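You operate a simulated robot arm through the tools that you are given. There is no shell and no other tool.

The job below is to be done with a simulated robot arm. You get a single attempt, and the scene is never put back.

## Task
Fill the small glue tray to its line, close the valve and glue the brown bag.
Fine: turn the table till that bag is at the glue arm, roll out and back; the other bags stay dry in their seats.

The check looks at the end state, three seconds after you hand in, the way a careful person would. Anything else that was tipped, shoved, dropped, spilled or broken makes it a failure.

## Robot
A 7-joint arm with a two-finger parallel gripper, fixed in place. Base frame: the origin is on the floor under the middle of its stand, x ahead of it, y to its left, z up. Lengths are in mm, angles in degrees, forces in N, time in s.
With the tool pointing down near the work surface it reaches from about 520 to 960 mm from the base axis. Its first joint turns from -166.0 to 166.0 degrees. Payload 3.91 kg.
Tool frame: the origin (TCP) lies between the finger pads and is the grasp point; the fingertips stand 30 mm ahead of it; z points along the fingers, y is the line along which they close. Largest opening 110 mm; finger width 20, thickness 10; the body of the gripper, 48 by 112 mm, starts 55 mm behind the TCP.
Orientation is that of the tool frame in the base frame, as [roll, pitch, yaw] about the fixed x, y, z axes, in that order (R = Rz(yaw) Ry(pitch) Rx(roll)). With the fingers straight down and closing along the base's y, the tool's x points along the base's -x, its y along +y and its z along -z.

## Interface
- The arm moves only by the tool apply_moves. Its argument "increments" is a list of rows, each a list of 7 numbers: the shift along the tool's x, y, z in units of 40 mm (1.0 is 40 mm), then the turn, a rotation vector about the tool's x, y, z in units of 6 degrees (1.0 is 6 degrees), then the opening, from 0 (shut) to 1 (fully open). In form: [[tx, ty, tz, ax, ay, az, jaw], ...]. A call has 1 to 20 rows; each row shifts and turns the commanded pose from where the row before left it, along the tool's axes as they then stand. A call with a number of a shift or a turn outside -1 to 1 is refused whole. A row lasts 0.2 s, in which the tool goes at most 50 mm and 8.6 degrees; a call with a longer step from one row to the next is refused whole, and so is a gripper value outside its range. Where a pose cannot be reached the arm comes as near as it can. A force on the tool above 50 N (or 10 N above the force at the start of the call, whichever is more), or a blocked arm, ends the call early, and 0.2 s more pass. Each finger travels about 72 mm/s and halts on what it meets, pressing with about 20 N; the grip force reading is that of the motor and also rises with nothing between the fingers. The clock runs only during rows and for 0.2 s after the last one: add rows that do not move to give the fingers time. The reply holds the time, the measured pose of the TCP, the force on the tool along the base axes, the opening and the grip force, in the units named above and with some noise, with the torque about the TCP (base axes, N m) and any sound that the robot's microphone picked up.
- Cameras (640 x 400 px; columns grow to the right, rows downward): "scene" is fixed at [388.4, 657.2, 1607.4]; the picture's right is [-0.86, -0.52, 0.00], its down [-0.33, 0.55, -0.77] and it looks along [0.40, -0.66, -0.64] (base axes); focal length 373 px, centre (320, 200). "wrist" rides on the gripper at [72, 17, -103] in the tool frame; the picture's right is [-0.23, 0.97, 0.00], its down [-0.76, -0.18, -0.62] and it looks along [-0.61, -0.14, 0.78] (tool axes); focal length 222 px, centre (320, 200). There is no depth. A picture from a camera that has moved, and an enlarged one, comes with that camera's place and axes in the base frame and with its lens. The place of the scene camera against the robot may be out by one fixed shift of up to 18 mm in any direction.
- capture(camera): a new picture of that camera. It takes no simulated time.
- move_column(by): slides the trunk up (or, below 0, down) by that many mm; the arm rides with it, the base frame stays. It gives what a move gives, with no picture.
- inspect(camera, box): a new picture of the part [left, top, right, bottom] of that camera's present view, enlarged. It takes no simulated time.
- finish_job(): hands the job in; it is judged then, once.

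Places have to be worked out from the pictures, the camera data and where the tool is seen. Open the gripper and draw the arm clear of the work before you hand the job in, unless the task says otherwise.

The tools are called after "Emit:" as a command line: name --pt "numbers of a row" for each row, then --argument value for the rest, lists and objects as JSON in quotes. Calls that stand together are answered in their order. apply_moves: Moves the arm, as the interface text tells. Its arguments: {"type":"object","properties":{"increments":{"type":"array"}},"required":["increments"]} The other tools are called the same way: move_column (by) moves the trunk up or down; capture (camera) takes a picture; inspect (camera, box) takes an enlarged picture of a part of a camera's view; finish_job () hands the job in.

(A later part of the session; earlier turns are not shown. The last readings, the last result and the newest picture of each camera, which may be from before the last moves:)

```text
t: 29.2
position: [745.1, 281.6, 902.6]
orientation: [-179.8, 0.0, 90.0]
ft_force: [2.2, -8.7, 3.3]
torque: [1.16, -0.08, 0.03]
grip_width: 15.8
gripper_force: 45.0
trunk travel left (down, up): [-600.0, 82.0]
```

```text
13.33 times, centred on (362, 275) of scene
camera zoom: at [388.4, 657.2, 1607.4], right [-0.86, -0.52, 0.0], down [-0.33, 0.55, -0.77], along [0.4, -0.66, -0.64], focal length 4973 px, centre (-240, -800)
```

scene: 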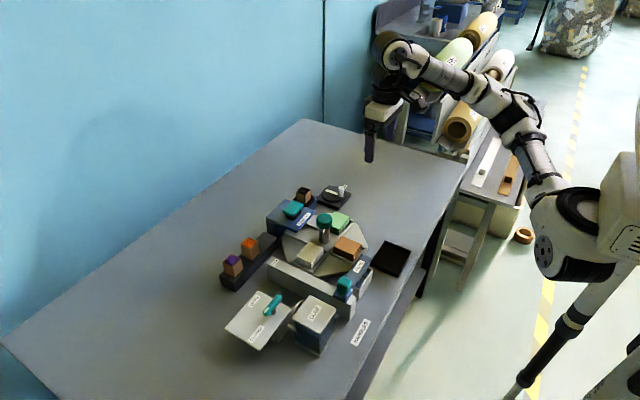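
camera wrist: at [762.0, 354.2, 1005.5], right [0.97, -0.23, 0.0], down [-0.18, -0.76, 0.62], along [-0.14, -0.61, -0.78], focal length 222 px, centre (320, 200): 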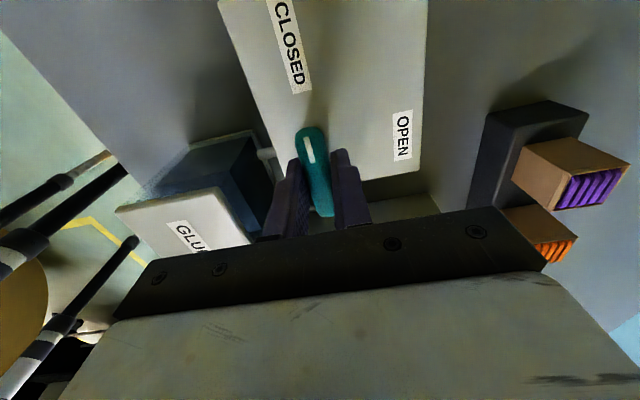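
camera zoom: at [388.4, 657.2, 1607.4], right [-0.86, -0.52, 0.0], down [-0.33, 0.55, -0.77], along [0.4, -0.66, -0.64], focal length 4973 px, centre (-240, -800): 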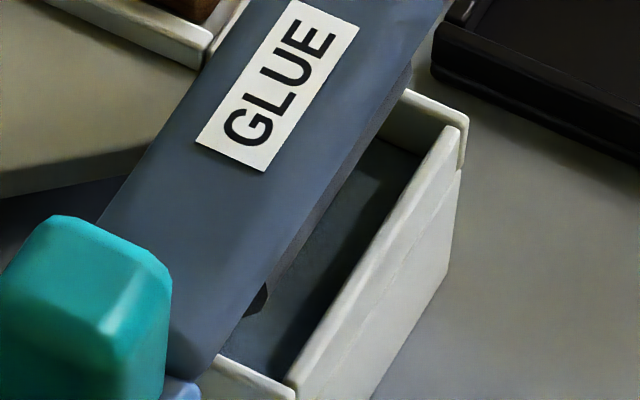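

Side load is now small. I begin opening the valve: turn 30° clockwise (from above), then check the tray in the scene view.

Emit:
apply_moves --pt "0 0 0 0 0 1 0.08" --pt "0 0 0 0 0 1 0.08" --pt "0 0 0 0 0 1 0.08" --pt "0 0 0 0 0 1 0.08" --pt "0 0 0 0 0 1 0.08"

Emit:
inspect --camera "scene" --box '[350, 260, 374, 290]'

Emit:
inspect --camera "scene" --box '[220, 260, 320, 340]'

```text
t: 30.4
position: [743.1, 283.0, 903.7]
orientation: [-179.9, 0.0, 59.9]
ft_force: [-16.5, -15.6, -6.0]
torque: [0.41, -0.28, -0.01]
grip_width: 15.9
gripper_force: 45.2
trunk travel left (down, up): [-600.0, 82.0]
```

```text
13.33 times, centred on (362, 275) of scene
camera zoom: at [388.4, 657.2, 1607.4], right [-0.86, -0.52, 0.0], down [-0.33, 0.55, -0.77], along [0.4, -0.66, -0.64], focal length 4973 px, centre (-240, -800)
```

zoom: 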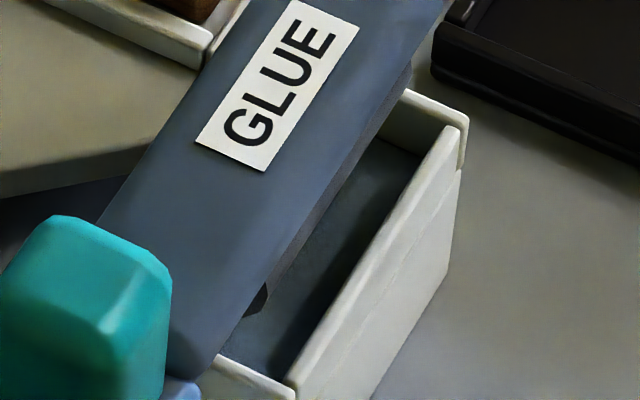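

```text
5.00 times, centred on (270, 300) of scene
camera zoom: at [388.4, 657.2, 1607.4], right [-0.86, -0.52, 0.0], down [-0.33, 0.55, -0.77], along [0.4, -0.66, -0.64], focal length 1865 px, centre (570, -300)
```

zoom: 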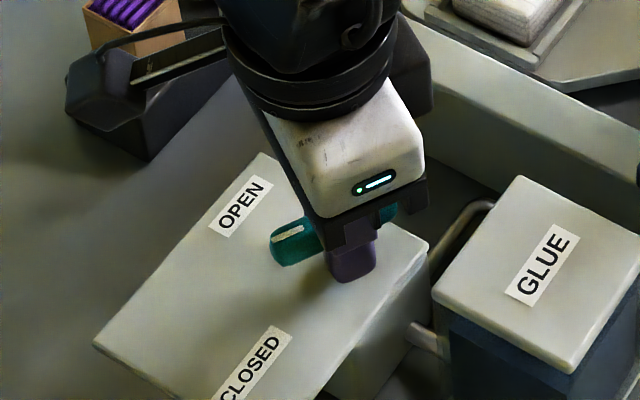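

The lever has turned about 30°, with no visible flow yet. I relieve the side force slightly and continue turning by 18°.

Emit:
apply_moves --pt "-0.04 -0.01 0 0 0 1 0.08" --pt "0 0 0 0 0 1 0.08" --pt "0 0 0 0 0 1 0.08"

Emit:
inspect --camera "scene" --box '[350, 260, 374, 290]'

```text
t: 31.2
position: [742.3, 283.2, 901.9]
orientation: [-179.9, 0.1, 41.8]
ft_force: [-14.4, -9.9, -8.0]
torque: [-0.15, -0.09, 0.03]
grip_width: 15.8
gripper_force: 45.1
trunk travel left (down, up): [-600.0, 82.0]
```

```text
13.33 times, centred on (362, 275) of scene
camera zoom: at [388.4, 657.2, 1607.4], right [-0.86, -0.52, 0.0], down [-0.33, 0.55, -0.77], along [0.4, -0.66, -0.64], focal length 4973 px, centre (-240, -800)
```

zoom: 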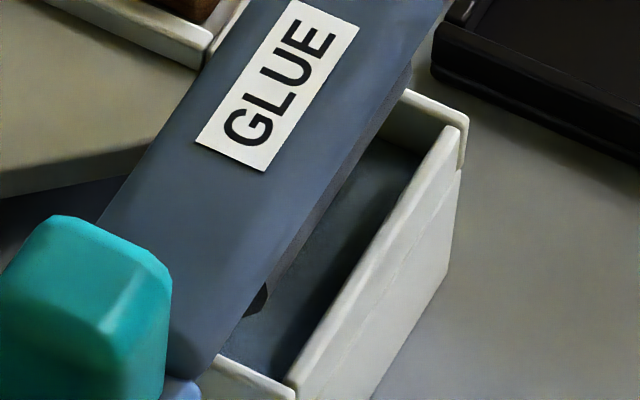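

Still no clear change at ~48°. I continue another 18°.

Emit:
apply_moves --pt "-0.03 -0.01 0 0 0 1 0.08" --pt "0 0 0 0 0 1 0.08" --pt "0 0 0 0 0 1 0.08"

Emit:
inspect --camera "scene" --box '[350, 260, 374, 290]'

Emit:
inspect --camera "scene" --box '[290, 290, 340, 350]'

```text
t: 32.0
position: [743.3, 284.9, 903.0]
orientation: [-179.9, -0.3, 24.0]
ft_force: [-1.2, 3.1, -4.9]
torque: [0.15, -0.37, 0.03]
grip_width: 15.9
gripper_force: 45.2
trunk travel left (down, up): [-600.0, 82.0]
```

```text
13.33 times, centred on (362, 275) of scene
camera zoom: at [388.4, 657.2, 1607.4], right [-0.86, -0.52, 0.0], down [-0.33, 0.55, -0.77], along [0.4, -0.66, -0.64], focal length 4973 px, centre (-240, -800)
```

zoom: 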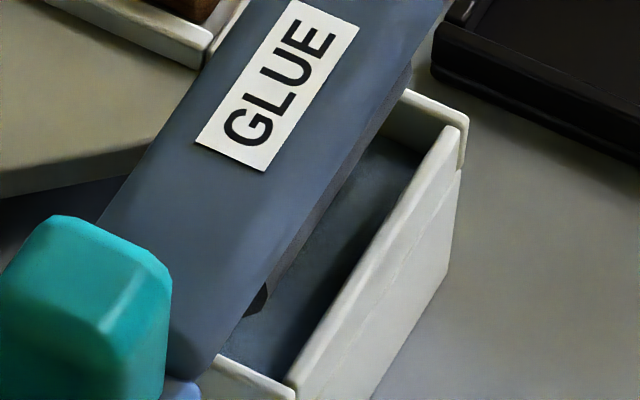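

```text
6.67 times, centred on (315, 320) of scene
camera zoom: at [388.4, 657.2, 1607.4], right [-0.86, -0.52, 0.0], down [-0.33, 0.55, -0.77], along [0.4, -0.66, -0.64], focal length 2487 px, centre (353, -600)
```

zoom: 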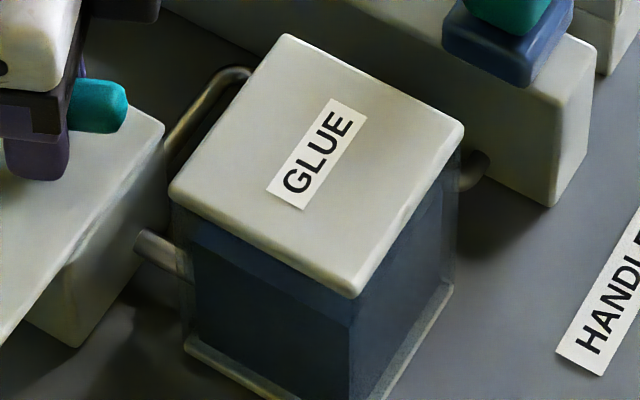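

The reservoir holds dark blue glue, so the dark tray bottom is glue level already slightly in there. I'll use a tighter zoom on the tray end wall to track level.

Emit:
inspect --camera "scene" --box '[356, 264, 372, 280]'

Emit:
apply_moves --pt "0 0 0 0 0 1 0.08" --pt "0 0 0 0 0 1 0.08" --pt "0 0 0 0 0 1 0.08"

Emit:
inspect --camera "scene" --box '[356, 264, 372, 280]'

```text
16.00 times, centred on (364, 272) of scene
camera zoom: at [388.4, 657.2, 1607.4], right [-0.86, -0.52, 0.0], down [-0.33, 0.55, -0.77], along [0.4, -0.66, -0.64], focal length 5968 px, centre (-384, -952)
```

zoom: 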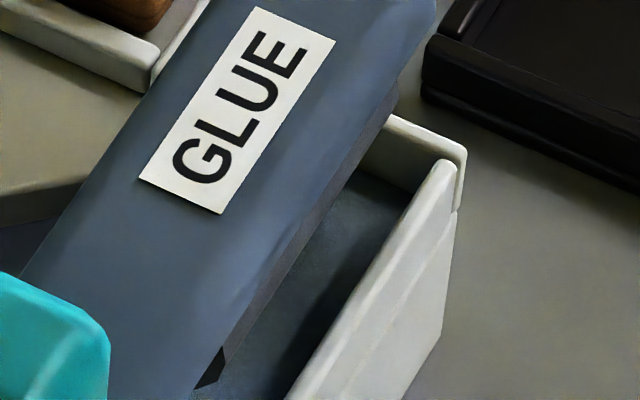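

```text
t: 32.8
position: [742.9, 284.5, 903.9]
orientation: [-179.9, -0.1, 5.9]
ft_force: [3.8, 16.2, -3.0]
torque: [0.09, -1.38, 0.01]
grip_width: 15.7
gripper_force: 45.2
trunk travel left (down, up): [-600.0, 82.0]
```

```text
16.00 times, centred on (364, 272) of scene
camera zoom: at [388.4, 657.2, 1607.4], right [-0.86, -0.52, 0.0], down [-0.33, 0.55, -0.77], along [0.4, -0.66, -0.64], focal length 5968 px, centre (-384, -952)
```

zoom: 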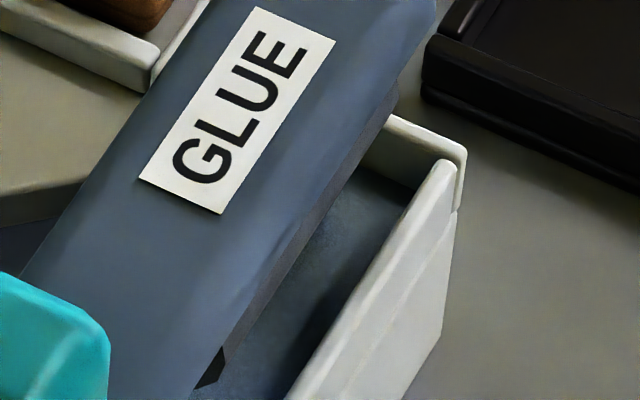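

The level on the end wall is rising slowly (about 1 mm per second). The lever is at ~84°. I hold here for one more second, easing the side load.

Emit:
apply_moves --pt "0 -0.03 0 0 0 0 0.08" --pt "0 0 0 0 0 0 0.08" --pt "0 0 0 0 0 0 0.08" --pt "0 0 0 0 0 0 0.08" --pt "0 0 0 0 0 0 0.08"

Emit:
inspect --camera "scene" --box '[356, 264, 372, 280]'

```text
t: 34.0
position: [743.7, 285.5, 902.6]
orientation: [179.9, 0.0, 5.9]
ft_force: [6.1, 13.0, 5.2]
torque: [-0.1, -0.15, 0.02]
grip_width: 15.9
gripper_force: 44.7
trunk travel left (down, up): [-600.0, 82.0]
```

```text
16.00 times, centred on (364, 272) of scene
camera zoom: at [388.4, 657.2, 1607.4], right [-0.86, -0.52, 0.0], down [-0.33, 0.55, -0.77], along [0.4, -0.66, -0.64], focal length 5968 px, centre (-384, -952)
```

zoom: 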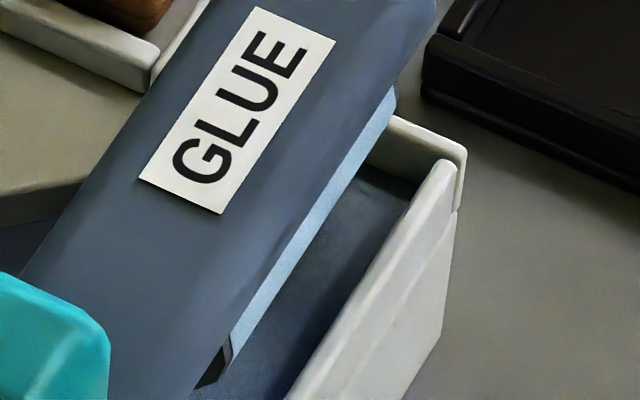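

The roller has turned light blue, meaning it is now wetted by the rising glue. To be safe I close the valve now and check the exact level against the line from the wrist camera.

Emit:
apply_moves --pt "0 0 0 0 0 -1 0.08" --pt "0 0 0 0 0 -1 0.08" --pt "0 0 0 0 0 -1 0.08" --pt "0 0 0 0 0 -1 0.08" --pt "0 0 0 0 0 -1 0.08" --pt "0 0 0 0 0 -1 0.08" --pt "0 0 0 0 0 -1 0.08" --pt "0 0 0 0 0 -1 0.08" --pt "0 0 0 0 0 -1 0.08" --pt "0 0 0 0 0 -1 0.08" --pt "0 0 0 0 0 -1 0.08" --pt "0 0 0 0 0 -1 0.08" --pt "0 0 0 0 0 -1 0.08" --pt "0 0 0 0 0 -1 0.08"

Emit:
inspect --camera "scene" --box '[356, 264, 372, 280]'

Emit:
inspect --camera "scene" --box '[220, 260, 320, 340]'

```text
t: 37.0
position: [744.5, 283.1, 902.2]
orientation: [179.8, 0.0, 90.1]
ft_force: [25.7, -2.4, 13.3]
torque: [-1.13, 0.13, -0.04]
grip_width: 15.7
gripper_force: 45.5
trunk travel left (down, up): [-600.0, 82.0]
```

```text
16.00 times, centred on (364, 272) of scene
camera zoom: at [388.4, 657.2, 1607.4], right [-0.86, -0.52, 0.0], down [-0.33, 0.55, -0.77], along [0.4, -0.66, -0.64], focal length 5968 px, centre (-384, -952)
```

zoom: 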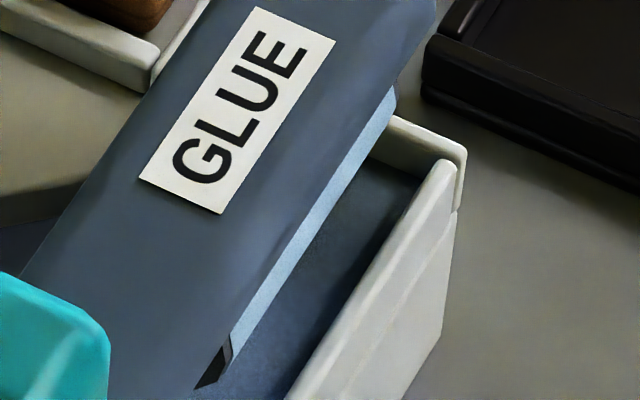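

```text
5.00 times, centred on (270, 300) of scene
camera zoom: at [388.4, 657.2, 1607.4], right [-0.86, -0.52, 0.0], down [-0.33, 0.55, -0.77], along [0.4, -0.66, -0.64], focal length 1865 px, centre (570, -300)
```

zoom: 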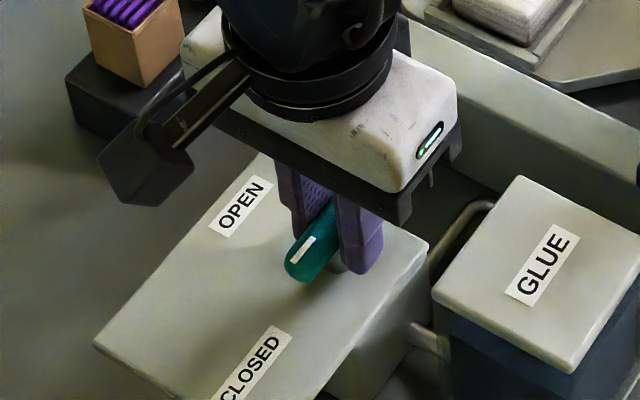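

The lever is back at yaw 90 (closed), level is up noticeably. I relieve side load, release the lever, and rise straight up.

Emit:
apply_moves --pt "0 0.06 0 0 0 0 0.1" --pt "0 0 0 0 0 0 0.2" --pt "0 0 0 0 0 0 0.5" --pt "0 0 0 0 0 0 0.6" --pt "0 0 0 0 0 0 0.6" --pt "0 0 -0.6 0 0 0 0.6" --pt "0 0 -0.9 0 0 0 0.6" --pt "0 0 -0.9 0 0 0 0.6" --pt "0 0 -0.9 0 0 0 0.6" --pt "0 0 -0.6 0 0 0 0.6" --pt "0 0 0 0 0 0 0.6"

Emit:
inspect --camera "wrist" --box '[240, 0, 400, 160]'

Emit:
inspect --camera "scene" --box '[356, 264, 372, 280]'

```text
t: 39.4
position: [745.6, 284.8, 1057.7]
orientation: [179.9, -0.1, 90.0]
ft_force: [-0.3, -0.6, -0.3]
torque: [0.03, 0.02, -0.01]
grip_width: 66.2
gripper_force: 0.1
trunk travel left (down, up): [-600.0, 82.0]
```

```text
2.50 times, centred on (320, 80) of wrist
camera zoom: at [762.7, 356.3, 1160.6], right [0.97, -0.23, 0.0], down [-0.18, -0.76, 0.62], along [-0.14, -0.61, -0.78], focal length 555 px, centre (320, 500)
```

zoom: 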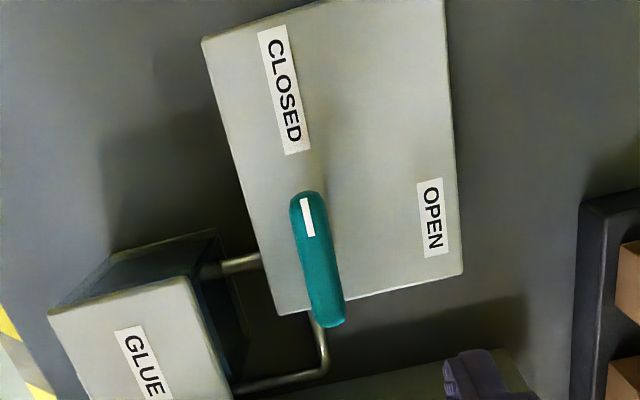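

```text
16.00 times, centred on (364, 272) of scene
camera zoom: at [388.4, 657.2, 1607.4], right [-0.86, -0.52, 0.0], down [-0.33, 0.55, -0.77], along [0.4, -0.66, -0.64], focal length 5968 px, centre (-384, -952)
```

zoom: 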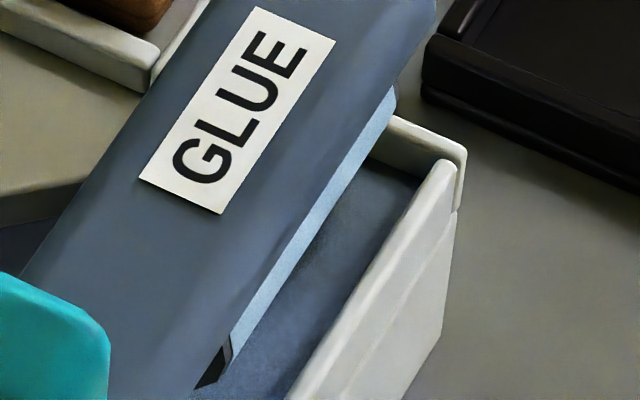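

The lever is CLOSED and the level holds steady. Now I swing the wrist camera to the -x/-y side of the tray to compare the level with the black line.

Emit:
apply_moves --pt "0 0 0 0 0 -1 1" --pt "0 0 0 0 0 -1 1" --pt "0 0 0 0 0 -1 1" --pt "0 0 0 0 0 -1 1" --pt "0 0 0 0 0 -1 1" --pt "0 0 0 0 0 -1 1" --pt "0 0 0 0 0 -1 1" --pt "0 0 0 0 0 -1 1" --pt "0 0 0 0 0 -1 1" --pt "0 0 0 0 0 -1 1" --pt "0 0 0 0 0 -1 1" --pt "0 0 0 0 0 -1 1" --pt "0 0 0 0 0 -1 1" --pt "0 0 0 0 0 -1 1"

Emit:
apply_moves --pt "0.247 -0.906 0.147 0 0 0 1" --pt "0.247 -0.906 0.147 0 0 0 1" --pt "0.247 -0.906 0.147 0 0 0 1" --pt "0.247 -0.906 0.147 0 0 0 1" --pt "0.247 -0.906 0.147 0 0 0 1" --pt "0.247 -0.906 0.147 0 0 0 1" --pt "0.247 -0.906 0.147 0 0 0 1" --pt "0.247 -0.906 0.147 0 0 0 1" --pt "0.247 -0.906 0.147 0 0 0 1" --pt "0.247 -0.906 0.147 0 0 0 1" --pt "0 0 0 0 0 0 1"

Emit:
capture --camera "wrist"

```text
t: 42.4
position: [744.5, 283.4, 1058.6]
orientation: [180.0, -0.1, 174.1]
ft_force: [-0.3, 0.7, -0.4]
torque: [-0.01, 0.03, 0.0]
grip_width: 109.9
gripper_force: 0.0
trunk travel left (down, up): [-600.0, 82.0]
```

```text
t: 44.8
position: [609.4, -67.0, 998.8]
orientation: [-180.0, -0.1, 174.0]
ft_force: [-0.9, 0.0, 0.2]
torque: [-0.03, -0.01, 0.01]
grip_width: 109.9
gripper_force: 0.0
trunk travel left (down, up): [-600.0, 82.0]
```

```text
taken
camera wrist: at [539.5, -43.7, 1102.1], right [0.33, 0.94, 0.0], down [0.74, -0.26, 0.62], along [0.59, -0.2, -0.78], focal length 222 px, centre (320, 200)
```

wrist: 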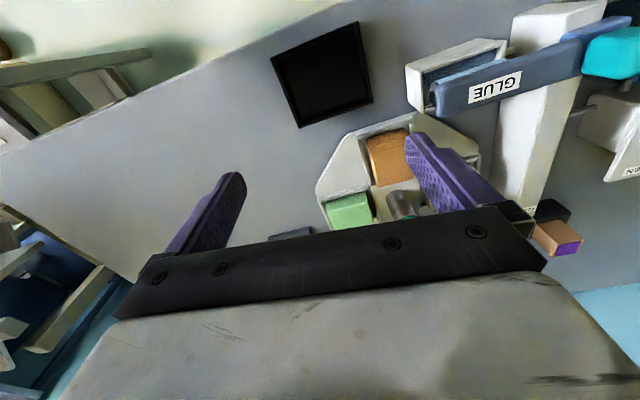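

The tray is visible in the top-right. Zooming to the line region.

Emit:
inspect --camera "wrist" --box '[400, 50, 460, 120]'

Emit:
inspect --camera "wrist" --box '[412, 90, 440, 118]'

```text
5.71 times, centred on (430, 85) of wrist
camera zoom: at [539.5, -43.7, 1102.1], right [0.33, 0.94, 0.0], down [0.74, -0.26, 0.62], along [0.59, -0.2, -0.78], focal length 1269 px, centre (-309, 857)
```

zoom: 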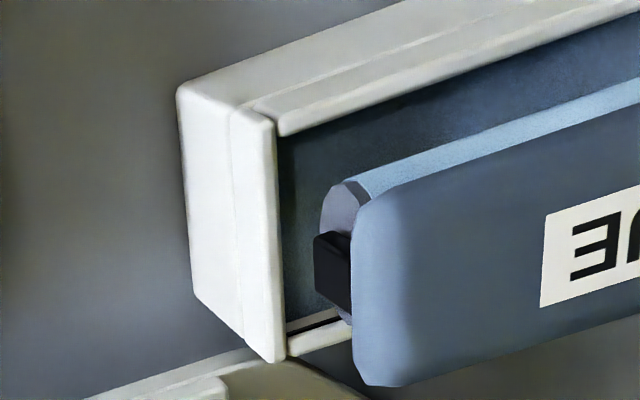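

```text
14.29 times, centred on (426, 104) of wrist
camera zoom: at [539.5, -43.7, 1102.1], right [0.33, 0.94, 0.0], down [0.74, -0.26, 0.62], along [0.59, -0.2, -0.78], focal length 3173 px, centre (-1194, 1571)
```

zoom: 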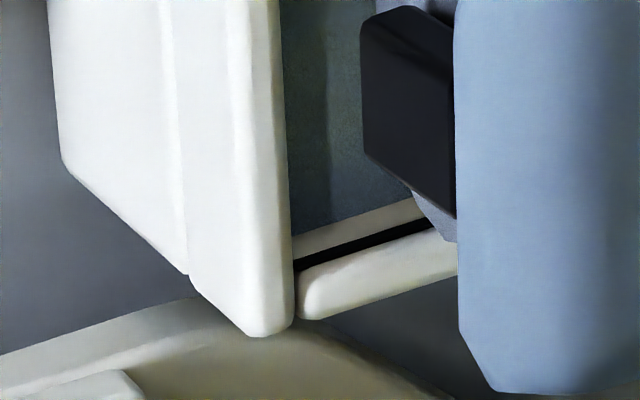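

Excellent view: rim, then the black line, then a pale band of dry wall, then the glue. The glue is still below the line. I'll measure the remaining gap with a tighter zoom.

Emit:
inspect --camera "wrist" --box '[422, 102, 434, 112]'

Emit:
inspect --camera "wrist" --box '[405, 60, 425, 80]'

```text
16.00 times, centred on (428, 107) of wrist
camera zoom: at [539.5, -43.7, 1102.1], right [0.33, 0.94, 0.0], down [0.74, -0.26, 0.62], along [0.59, -0.2, -0.78], focal length 3554 px, centre (-1408, 1688)
```

zoom: 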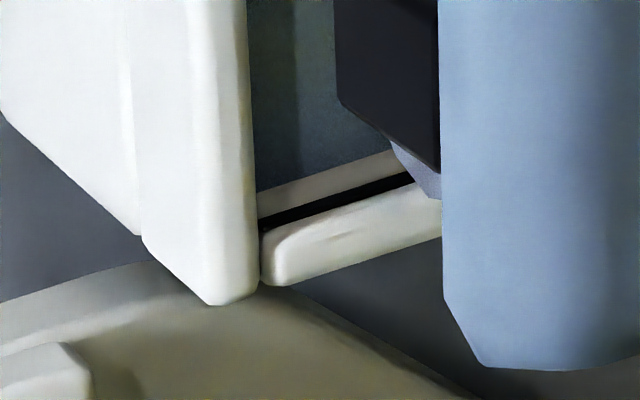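

```text
16.00 times, centred on (415, 70) of wrist
camera zoom: at [539.5, -43.7, 1102.1], right [0.33, 0.94, 0.0], down [0.74, -0.26, 0.62], along [0.59, -0.2, -0.78], focal length 3554 px, centre (-1200, 2280)
```

zoom: 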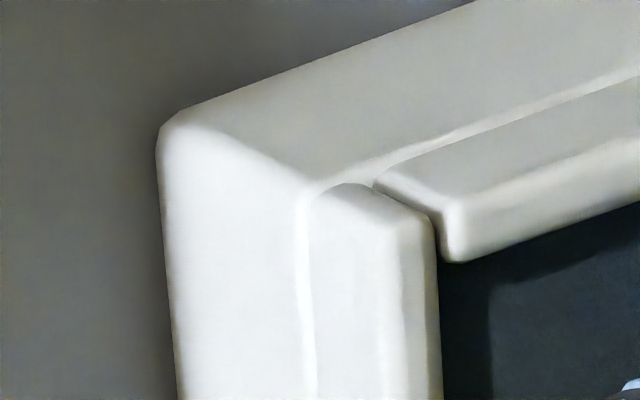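

The remaining gap is about 3.6 mm to the lower edge of the line and about 4.6 mm to its centre; so far the level rose roughly 3.4 mm. I go back to the lever for the second fill.

Emit:
apply_moves --pt "-0.247 0.906 -0.147 0 0 0 0.6" --pt "-0.247 0.906 -0.147 0 0 0 0.6" --pt "-0.247 0.906 -0.147 0 0 0 0.6" --pt "-0.247 0.906 -0.147 0 0 0 0.6" --pt "-0.247 0.906 -0.147 0 0 0 0.6" --pt "-0.247 0.906 -0.147 0 0 0 0.6" --pt "-0.247 0.906 -0.147 0 0 0 0.6" --pt "-0.247 0.906 -0.147 0 0 0 0.6" --pt "-0.247 0.906 -0.147 0 0 0 0.6" --pt "-0.247 0.906 -0.147 0 0 0 0.6" --pt "0 0 0 0 0 0 0.6"

Emit:
apply_moves --pt "0 0 0 0 0 1 0.6" --pt "0 0 0 0 0 1 0.6" --pt "0 0 0 0 0 1 0.6" --pt "0 0 0 0 0 1 0.6" --pt "0 0 0 0 0 1 0.6" --pt "0 0 0 0 0 1 0.6" --pt "0 0 0 0 0 1 0.6" --pt "0 0 0 0 0 1 0.6" --pt "0 0 0 0 0 1 0.6" --pt "0 0 0 0 0 1 0.6" --pt "0 0 0 0 0 1 0.6" --pt "0 0 0 0 0 1 0.6" --pt "0 0 0 0 0 1 0.6" --pt "0 0 0 0 0 1 0.6" --pt "0 0 0 0 0 0 0.6"

Emit:
inspect --camera "scene" --box '[356, 264, 372, 280]'

```text
t: 47.2
position: [746.5, 286.5, 1057.6]
orientation: [180.0, 0.1, 174.0]
ft_force: [-0.1, -0.3, -0.9]
torque: [-0.03, -0.01, 0.03]
grip_width: 66.1
gripper_force: 0.0
trunk travel left (down, up): [-600.0, 82.0]
```

```text
t: 50.4
position: [746.0, 284.6, 1058.7]
orientation: [180.0, -0.1, 89.9]
ft_force: [0.4, -0.1, 0.4]
torque: [0.0, 0.02, 0.01]
grip_width: 66.0
gripper_force: 0.1
trunk travel left (down, up): [-600.0, 82.0]
```

```text
16.00 times, centred on (364, 272) of scene
camera zoom: at [388.4, 657.2, 1607.4], right [-0.86, -0.52, 0.0], down [-0.33, 0.55, -0.77], along [0.4, -0.66, -0.64], focal length 5968 px, centre (-384, -952)
```

zoom: 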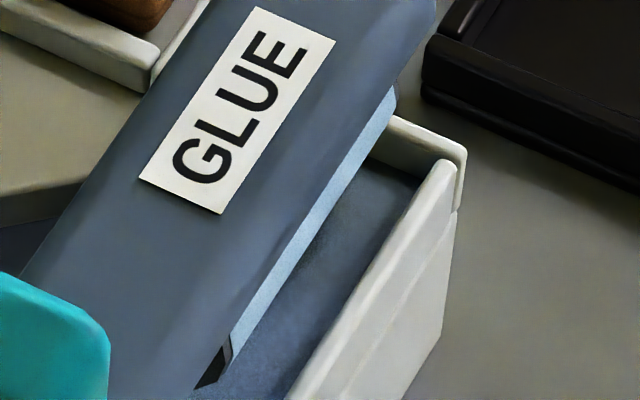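

Level unchanged while away. I descend onto the lever and grip again.

Emit:
apply_moves --pt "0 0 0.9 0 0 0 0.6" --pt "0 0 0.9 0 0 0 0.6" --pt "0 0 0.9 0 0 0 0.6" --pt "0 0 0.7 0 0 0 0.6" --pt "0 0 0.5 0 0 0 0.6" --pt "0 0 0 0 0 0 0.6" --pt "0 0 0 0 0 0 0.3" --pt "0 0 0 0 0 0 0.12" --pt "0 0 0 0 0 0 0.08" --pt "0 0 0 0 0 0 0.08"

Emit:
capture --camera "wrist"

```text
t: 52.6
position: [746.2, 282.9, 901.4]
orientation: [-180.0, 0.0, 89.9]
ft_force: [5.3, 1.4, -0.5]
torque: [0.2, -0.14, -0.01]
grip_width: 15.8
gripper_force: 44.4
trunk travel left (down, up): [-600.0, 82.0]
```

```text
taken
camera wrist: at [762.1, 354.6, 1004.7], right [0.97, -0.23, 0.0], down [-0.18, -0.76, 0.62], along [-0.14, -0.61, -0.78], focal length 222 px, centre (320, 200)
```

wrist: 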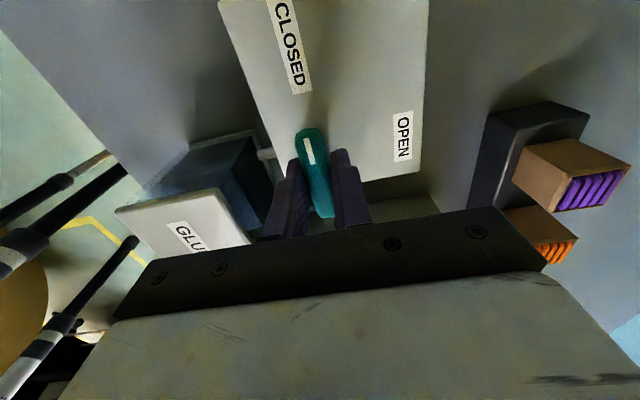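

Gripped cleanly. I open the valve to ~78° in one go, then check the level.

Emit:
apply_moves --pt "0 0 0 0 0 1 0.08" --pt "0 0 0 0 0 1 0.08" --pt "0 0 0 0 0 1 0.08" --pt "0 0 0 0 0 1 0.08" --pt "-0.03 -0.01 0 0 0 1 0.08" --pt "0 0 0 0 0 1 0.08" --pt "-0.03 -0.01 0 0 0 1 0.08" --pt "0 0 0 0 0 1 0.08" --pt "0 -0.02 0 0 0 1 0.08" --pt "0 0 0 0 0 1 0.08" --pt "0 -0.02 0 0 0 1 0.08" --pt "0 0 0 0 0 1 0.08" --pt "0 0 0 0 0 1 0.08"

Emit:
inspect --camera "scene" --box '[356, 264, 372, 280]'

```text
t: 55.4
position: [744.1, 284.8, 901.1]
orientation: [-179.9, -0.2, 11.9]
ft_force: [9.5, 13.9, -7.2]
torque: [0.24, -1.13, 0.02]
grip_width: 15.7
gripper_force: 44.9
trunk travel left (down, up): [-600.0, 82.0]
```

```text
16.00 times, centred on (364, 272) of scene
camera zoom: at [388.4, 657.2, 1607.4], right [-0.86, -0.52, 0.0], down [-0.33, 0.55, -0.77], along [0.4, -0.66, -0.64], focal length 5968 px, centre (-384, -952)
```

zoom: 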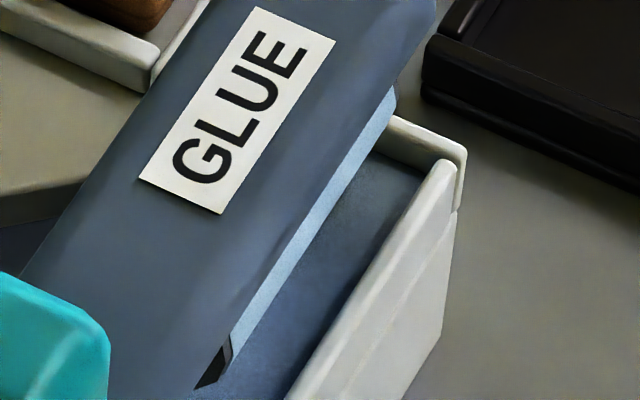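

The level is rising (~1 mm/s fully open). I hold open 0.8 s more and check.

Emit:
apply_moves --pt "0 0 0 0 0 0 0.08" --pt "0 0 0 0 0 0 0.08" --pt "0 0 0 0 0 0 0.08"

Emit:
inspect --camera "scene" --box '[356, 264, 372, 280]'

```text
t: 56.2
position: [743.2, 285.1, 901.3]
orientation: [-179.8, 0.0, 11.9]
ft_force: [9.9, 17.9, -7.5]
torque: [0.13, -1.19, 0.01]
grip_width: 15.7
gripper_force: 44.7
trunk travel left (down, up): [-600.0, 82.0]
```

```text
16.00 times, centred on (364, 272) of scene
camera zoom: at [388.4, 657.2, 1607.4], right [-0.86, -0.52, 0.0], down [-0.33, 0.55, -0.77], along [0.4, -0.66, -0.64], focal length 5968 px, centre (-384, -952)
```

zoom: 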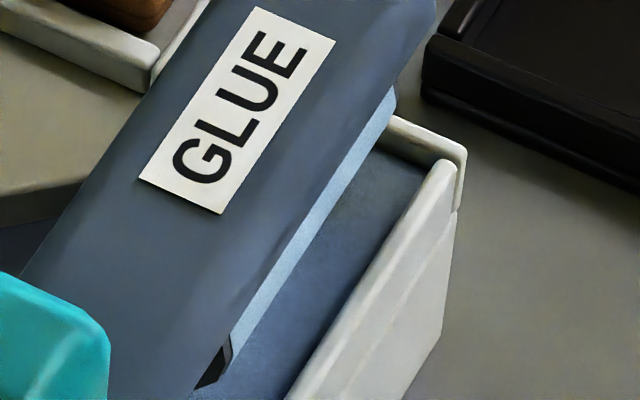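

The level is approaching the target and closing will add ~1.4 mm. I close the valve now.

Emit:
apply_moves --pt "0 0 0 0 0 -1 0.08" --pt "0 0 0 0 0 -1 0.08" --pt "0 0.02 0 0 0 -1 0.08" --pt "0 0 0 0 0 -1 0.08" --pt "0 0.02 0 0 0 -1 0.08" --pt "0 0 0 0 0 -1 0.08" --pt "0.03 0.01 0 0 0 -1 0.08" --pt "0 0 0 0 0 -1 0.08" --pt "0.03 0.01 0 0 0 -1 0.08" --pt "0 0 0 0 0 -1 0.08" --pt "0 0 0 0 0 -1 0.08" --pt "0 0 0 0 0 -1 0.08" --pt "0 0 0 0 0 -1 0.08"

Emit:
inspect --camera "scene" --box '[356, 264, 372, 280]'

```text
t: 59.0
position: [745.5, 282.9, 900.8]
orientation: [-179.9, 0.2, 90.1]
ft_force: [-4.3, 7.4, -4.2]
torque: [-1.28, -0.05, -0.12]
grip_width: 15.7
gripper_force: 44.8
trunk travel left (down, up): [-600.0, 82.0]
```

```text
16.00 times, centred on (364, 272) of scene
camera zoom: at [388.4, 657.2, 1607.4], right [-0.86, -0.52, 0.0], down [-0.33, 0.55, -0.77], along [0.4, -0.66, -0.64], focal length 5968 px, centre (-384, -952)
```

zoom: 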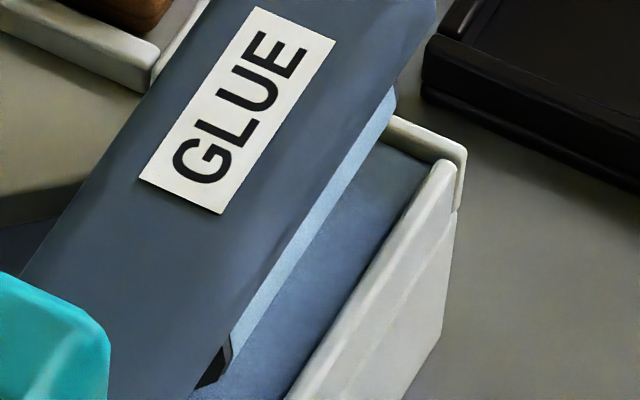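

The level looks close to the target. I release the lever, rise, and go to the checking viewpoint.

Emit:
apply_moves --pt "0 0 0 0 0 0 0.2" --pt "0 0 0 0 0 0 0.5" --pt "0 0 0 0 0 0 0.6" --pt "0 0 0 0 0 0 0.6" --pt "0 0 -0.6 0 0 0 0.6" --pt "0 0 -0.9 0 0 0 0.6" --pt "0 0 -0.9 0 0 0 0.6" --pt "0 0 -0.9 0 0 0 0.6" --pt "0 0 -0.6 0 0 0 0.6" --pt "0 0 0 0 0 0 0.6"

Emit:
inspect --camera "wrist" --box '[240, 0, 400, 160]'

Emit:
apply_moves --pt "0 0 0 0 0 -1 1" --pt "0 0 0 0 0 -1 1" --pt "0 0 0 0 0 -1 1" --pt "0 0 0 0 0 -1 1" --pt "0 0 0 0 0 -1 1" --pt "0 0 0 0 0 -1 1" --pt "0 0 0 0 0 -1 1" --pt "0 0 0 0 0 -1 1" --pt "0 0 0 0 0 -1 1" --pt "0 0 0 0 0 -1 1" --pt "0 0 0 0 0 -1 1" --pt "0 0 0 0 0 -1 1" --pt "0 0 0 0 0 -1 1" --pt "0 0 0 0 0 -1 1"

Emit:
apply_moves --pt "0.247 -0.906 0.147 0 0 0 1" --pt "0.247 -0.906 0.147 0 0 0 1" --pt "0.247 -0.906 0.147 0 0 0 1" --pt "0.247 -0.906 0.147 0 0 0 1" --pt "0.247 -0.906 0.147 0 0 0 1" --pt "0.247 -0.906 0.147 0 0 0 1" --pt "0.247 -0.906 0.147 0 0 0 1" --pt "0.247 -0.906 0.147 0 0 0 1" --pt "0.247 -0.906 0.147 0 0 0 1" --pt "0.247 -0.906 0.147 0 0 0 1" --pt "0 0 0 0 0 0 1"

Emit:
inspect --camera "wrist" --box '[412, 90, 440, 118]'

Emit:
inspect --camera "wrist" --box '[422, 102, 434, 112]'

```text
t: 61.2
position: [747.1, 280.8, 1057.4]
orientation: [-179.9, 0.0, 90.0]
ft_force: [0.0, -0.2, 0.8]
torque: [-0.01, 0.01, 0.02]
grip_width: 66.0
gripper_force: 0.1
trunk travel left (down, up): [-600.0, 82.0]
```

```text
2.50 times, centred on (320, 80) of wrist
camera zoom: at [764.2, 352.4, 1161.0], right [0.97, -0.23, 0.0], down [-0.18, -0.76, 0.62], along [-0.14, -0.61, -0.78], focal length 555 px, centre (320, 500)
```

zoom: 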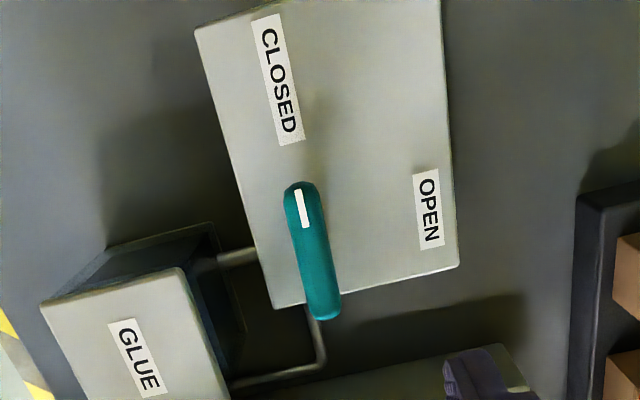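

```text
t: 64.2
position: [745.6, 284.4, 1057.9]
orientation: [179.9, 0.1, 174.2]
ft_force: [0.6, -0.7, 0.1]
torque: [-0.01, 0.01, -0.01]
grip_width: 110.0
gripper_force: 0.1
trunk travel left (down, up): [-600.0, 82.0]
```

```text
t: 66.6
position: [609.4, -65.7, 998.4]
orientation: [-180.0, -0.1, 173.9]
ft_force: [0.3, 0.1, 0.3]
torque: [0.0, -0.02, 0.02]
grip_width: 110.0
gripper_force: 0.0
trunk travel left (down, up): [-600.0, 82.0]
```

```text
14.29 times, centred on (426, 104) of wrist
camera zoom: at [539.2, -42.0, 1101.7], right [0.33, 0.94, 0.0], down [0.74, -0.26, 0.62], along [0.59, -0.2, -0.78], focal length 3173 px, centre (-1194, 1571)
```

zoom: 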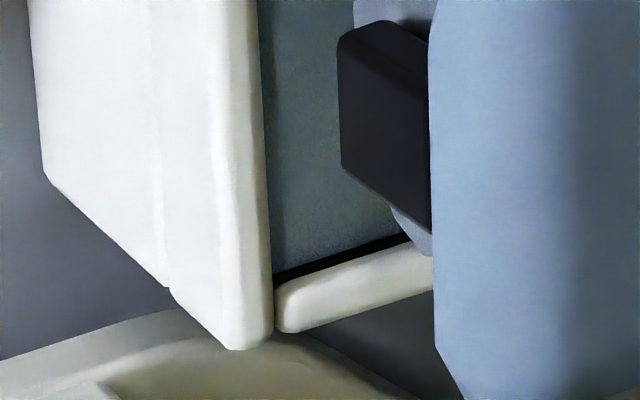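

```text
16.00 times, centred on (428, 107) of wrist
camera zoom: at [539.2, -42.0, 1101.7], right [0.33, 0.94, 0.0], down [0.74, -0.26, 0.62], along [0.59, -0.2, -0.78], focal length 3554 px, centre (-1408, 1688)
```

zoom: 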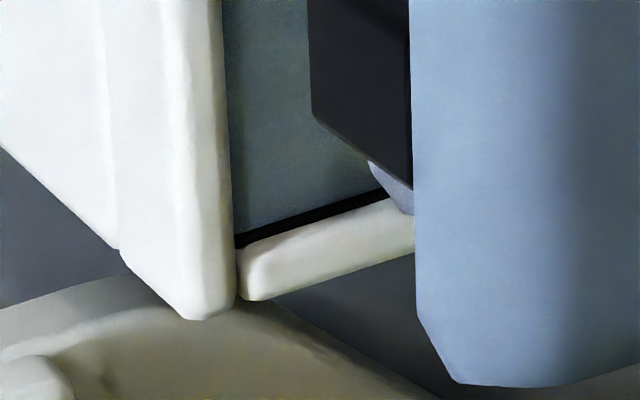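

The glue has now reached the bottom edge of the black line. I'll take a lower-angle look to judge exactly where it sits relative to the line.

Emit:
apply_moves --pt "0.23 -0.48 0.46 0 0 0 1" --pt "0.23 -0.48 0.46 0 0 0 1" --pt "0.23 -0.48 0.46 0 0 0 1" --pt "0 0 0 0 0 0 1"

Emit:
capture --camera "wrist"

Emit:
inspect --camera "wrist" --box '[495, 120, 531, 156]'

```text
t: 67.6
position: [575.1, -121.7, 942.8]
orientation: [179.9, 0.1, 174.0]
ft_force: [0.0, -0.2, -0.4]
torque: [0.01, 0.05, -0.02]
grip_width: 110.0
gripper_force: 0.1
trunk travel left (down, up): [-600.0, 82.0]
```

```text
taken
camera wrist: at [504.9, -97.8, 1045.6], right [0.33, 0.94, 0.0], down [0.74, -0.26, 0.62], along [0.59, -0.2, -0.78], focal length 222 px, centre (320, 200)
```

wrist: 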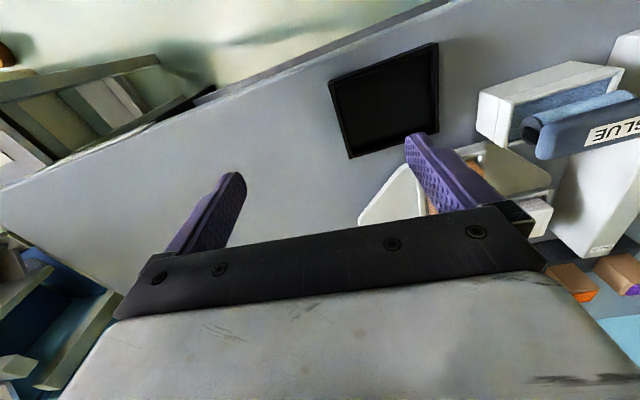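

```text
11.11 times, centred on (513, 138) of wrist
camera zoom: at [504.9, -97.8, 1045.6], right [0.33, 0.94, 0.0], down [0.74, -0.26, 0.62], along [0.59, -0.2, -0.78], focal length 2468 px, centre (-1824, 889)
```

zoom: 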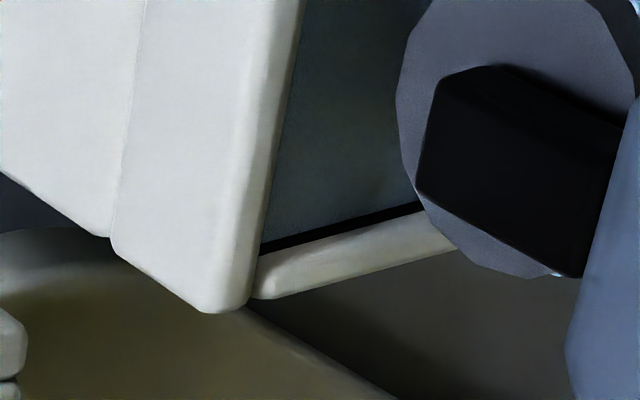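

Emit:
inspect --camera "wrist" --box '[506, 134, 520, 148]'

```text
16.00 times, centred on (513, 141) of wrist
camera zoom: at [504.9, -97.8, 1045.6], right [0.33, 0.94, 0.0], down [0.74, -0.26, 0.62], along [0.59, -0.2, -0.78], focal length 3554 px, centre (-2768, 1144)
```

zoom: 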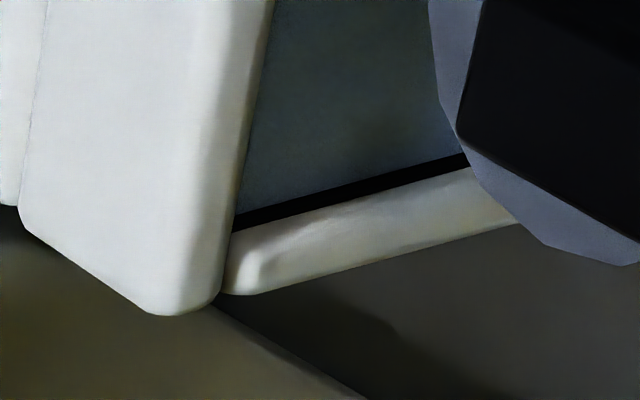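

The glue is about 0.3 mm up into the ~1.9 mm thick line. A short top-up of ~0.6 mm would put it right in the middle, so I return to the lever for a brief partial opening.

Emit:
apply_moves --pt "-0.23 0.48 -0.46 0 0 0 0.6" --pt "-0.23 0.48 -0.46 0 0 0 0.6" --pt "-0.23 0.48 -0.46 0 0 0 0.6" --pt "-0.247 0.906 -0.147 0 0 0 0.6" --pt "-0.247 0.906 -0.147 0 0 0 0.6" --pt "-0.247 0.906 -0.147 0 0 0 0.6" --pt "-0.247 0.906 -0.147 0 0 0 0.6" --pt "-0.247 0.906 -0.147 0 0 0 0.6" --pt "-0.247 0.906 -0.147 0 0 0 0.6" --pt "-0.247 0.906 -0.147 0 0 0 0.6" --pt "-0.247 0.906 -0.147 0 0 0 0.6" --pt "-0.247 0.906 -0.147 0 0 0 0.6" --pt "-0.247 0.906 -0.147 0 0 0 0.6" --pt "0 0 0 0 0 0 0.6"

Emit:
apply_moves --pt "0 0 0 0 0 1 0.6" --pt "0 0 0 0 0 1 0.6" --pt "0 0 0 0 0 1 0.6" --pt "0 0 0 0 0 1 0.6" --pt "0 0 0 0 0 1 0.6" --pt "0 0 0 0 0 1 0.6" --pt "0 0 0 0 0 1 0.6" --pt "0 0 0 0 0 1 0.6" --pt "0 0 0 0 0 1 0.6" --pt "0 0 0 0 0 1 0.6" --pt "0 0 0 0 0 1 0.6" --pt "0 0 0 0 0 1 0.6" --pt "0 0 0 0 0 1 0.6" --pt "0 0 0 0 0 1 0.6" --pt "0 0 0 0 0 0 0.6"

Emit:
capture --camera "wrist"

```text
t: 70.6
position: [743.0, 283.0, 1058.9]
orientation: [179.9, 0.0, 174.0]
ft_force: [0.2, 0.0, -0.4]
torque: [-0.03, 0.03, -0.02]
grip_width: 65.9
gripper_force: 0.2
trunk travel left (down, up): [-600.0, 82.0]
```

```text
t: 73.8
position: [746.0, 283.2, 1058.5]
orientation: [180.0, 0.0, 89.9]
ft_force: [1.4, 0.4, 0.4]
torque: [-0.01, 0.0, -0.01]
grip_width: 65.8
gripper_force: 0.1
trunk travel left (down, up): [-600.0, 82.0]
```

```text
taken
camera wrist: at [762.9, 354.7, 1161.8], right [0.97, -0.23, 0.0], down [-0.18, -0.76, 0.62], along [-0.14, -0.61, -0.78], focal length 222 px, centre (320, 200)
```

wrist: 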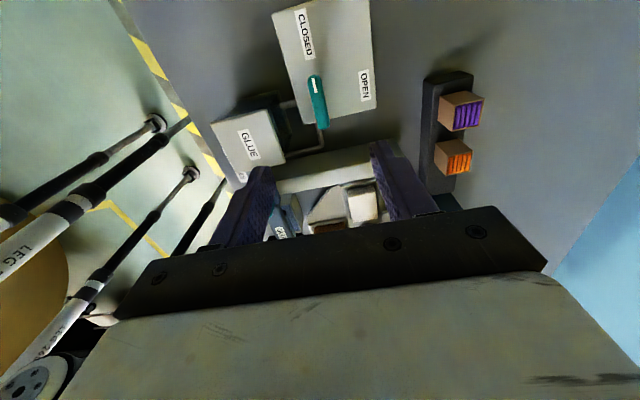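

Back above the lever. I descend and grip it.

Emit:
apply_moves --pt "0 0 0.9 0 0 0 0.6" --pt "0 0 0.9 0 0 0 0.6" --pt "0 0 0.9 0 0 0 0.6" --pt "0 0 0.7 0 0 0 0.6" --pt "0 0 0.5 0 0 0 0.6" --pt "0 0 0 0 0 0 0.6" --pt "0 0 0 0 0 0 0.3" --pt "0 0 0 0 0 0 0.12" --pt "0 0 0 0 0 0 0.08" --pt "0 0 0 0 0 0 0.08"

Emit:
inspect --camera "scene" --box '[356, 264, 372, 280]'

```text
t: 76.0
position: [745.4, 283.6, 903.1]
orientation: [-179.8, 0.0, 90.2]
ft_force: [-20.5, -3.7, -4.3]
torque: [0.08, 0.07, -0.09]
grip_width: 16.0
gripper_force: 45.1
trunk travel left (down, up): [-600.0, 82.0]
```

```text
16.00 times, centred on (364, 272) of scene
camera zoom: at [388.4, 657.2, 1607.4], right [-0.86, -0.52, 0.0], down [-0.33, 0.55, -0.77], along [0.4, -0.66, -0.64], focal length 5968 px, centre (-384, -952)
```

zoom: 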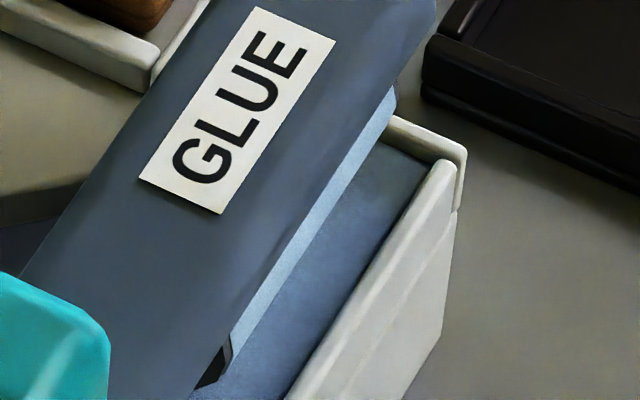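

Gripped, with a -20 N side load. I relieve it, then do the short opening: 36° open and straight back to closed in one call.

Emit:
apply_moves --pt "0 -0.06 0 0 0 0 0.08" --pt "0 0 0 0 0 1 0.08" --pt "0 0 0 0 0 1 0.08" --pt "0 0 0 0 0 1 0.08" --pt "-0.02 0 0 0 0 1 0.08" --pt "0 0 0 0 0 1 0.08" --pt "-0.02 0 0 0 0 1 0.08" --pt "0.02 0 0 0 0 -1 0.08" --pt "0 0 0 0 0 -1 0.08" --pt "0.02 0 0 0 0 -1 0.08" --pt "0 0 0 0 0 -1 0.08" --pt "0 0 0 0 0 -1 0.08" --pt "0 0 0 0 0 -1 0.08" --pt "0 0 0 0 0 0 0.08"

Emit:
inspect --camera "scene" --box '[356, 264, 372, 280]'

```text
t: 79.0
position: [745.4, 282.6, 903.7]
orientation: [179.8, -0.1, 90.0]
ft_force: [31.7, 11.9, 14.9]
torque: [0.66, 0.03, -0.02]
grip_width: 16.1
gripper_force: 44.8
trunk travel left (down, up): [-600.0, 82.0]
```

```text
16.00 times, centred on (364, 272) of scene
camera zoom: at [388.4, 657.2, 1607.4], right [-0.86, -0.52, 0.0], down [-0.33, 0.55, -0.77], along [0.4, -0.66, -0.64], focal length 5968 px, centre (-384, -952)
```

zoom: 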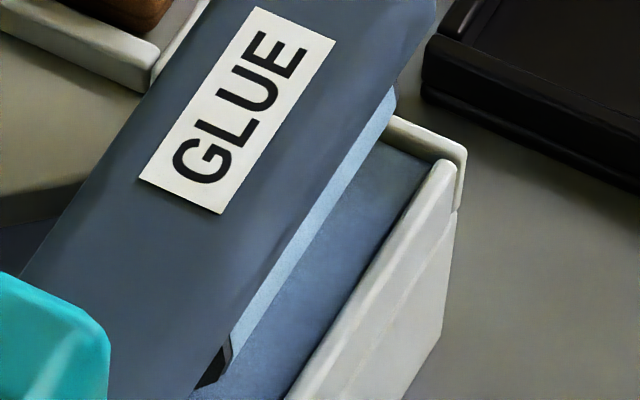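

The level moved up just slightly. I relieve the side load, release the lever, rise, and confirm the lever is at CLOSED.

Emit:
apply_moves --pt "0 0.07 0 0 0 0 0.1" --pt "0 0 0 0 0 0 0.2" --pt "0 0 0 0 0 0 0.5" --pt "0 0 0 0 0 0 0.6" --pt "0 0 0 0 0 0 0.6" --pt "0 0 -0.6 0 0 0 0.6" --pt "0 0 -0.9 0 0 0 0.6" --pt "0 0 -0.9 0 0 0 0.6" --pt "0 0 -0.9 0 0 0 0.6" --pt "0 0 -0.6 0 0 0 0.6" --pt "0 0 0 0 0 0 0.6"

Emit:
inspect --camera "wrist" --box '[240, 0, 400, 160]'

Emit:
inspect --camera "scene" --box '[220, 270, 300, 350]'

```text
t: 81.4
position: [743.4, 280.8, 1059.4]
orientation: [-180.0, -0.1, 90.0]
ft_force: [-0.2, 0.0, -0.1]
torque: [-0.02, 0.02, 0.0]
grip_width: 66.0
gripper_force: 0.1
trunk travel left (down, up): [-600.0, 82.0]
```

```text
2.50 times, centred on (320, 80) of wrist
camera zoom: at [761.7, 353.0, 1162.8], right [0.97, -0.23, 0.0], down [-0.18, -0.76, 0.62], along [-0.14, -0.61, -0.78], focal length 555 px, centre (320, 500)
```

zoom: 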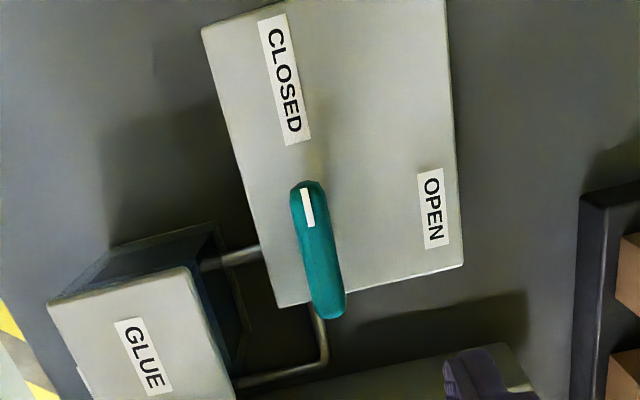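

```text
5.00 times, centred on (260, 310) of scene
camera zoom: at [388.4, 657.2, 1607.4], right [-0.86, -0.52, 0.0], down [-0.33, 0.55, -0.77], along [0.4, -0.66, -0.64], focal length 1865 px, centre (620, -350)
```

zoom: 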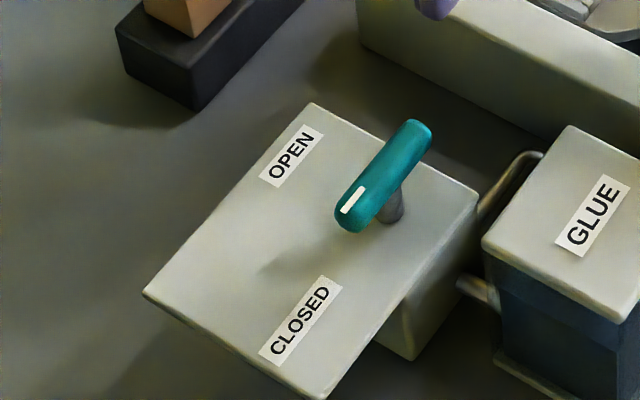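

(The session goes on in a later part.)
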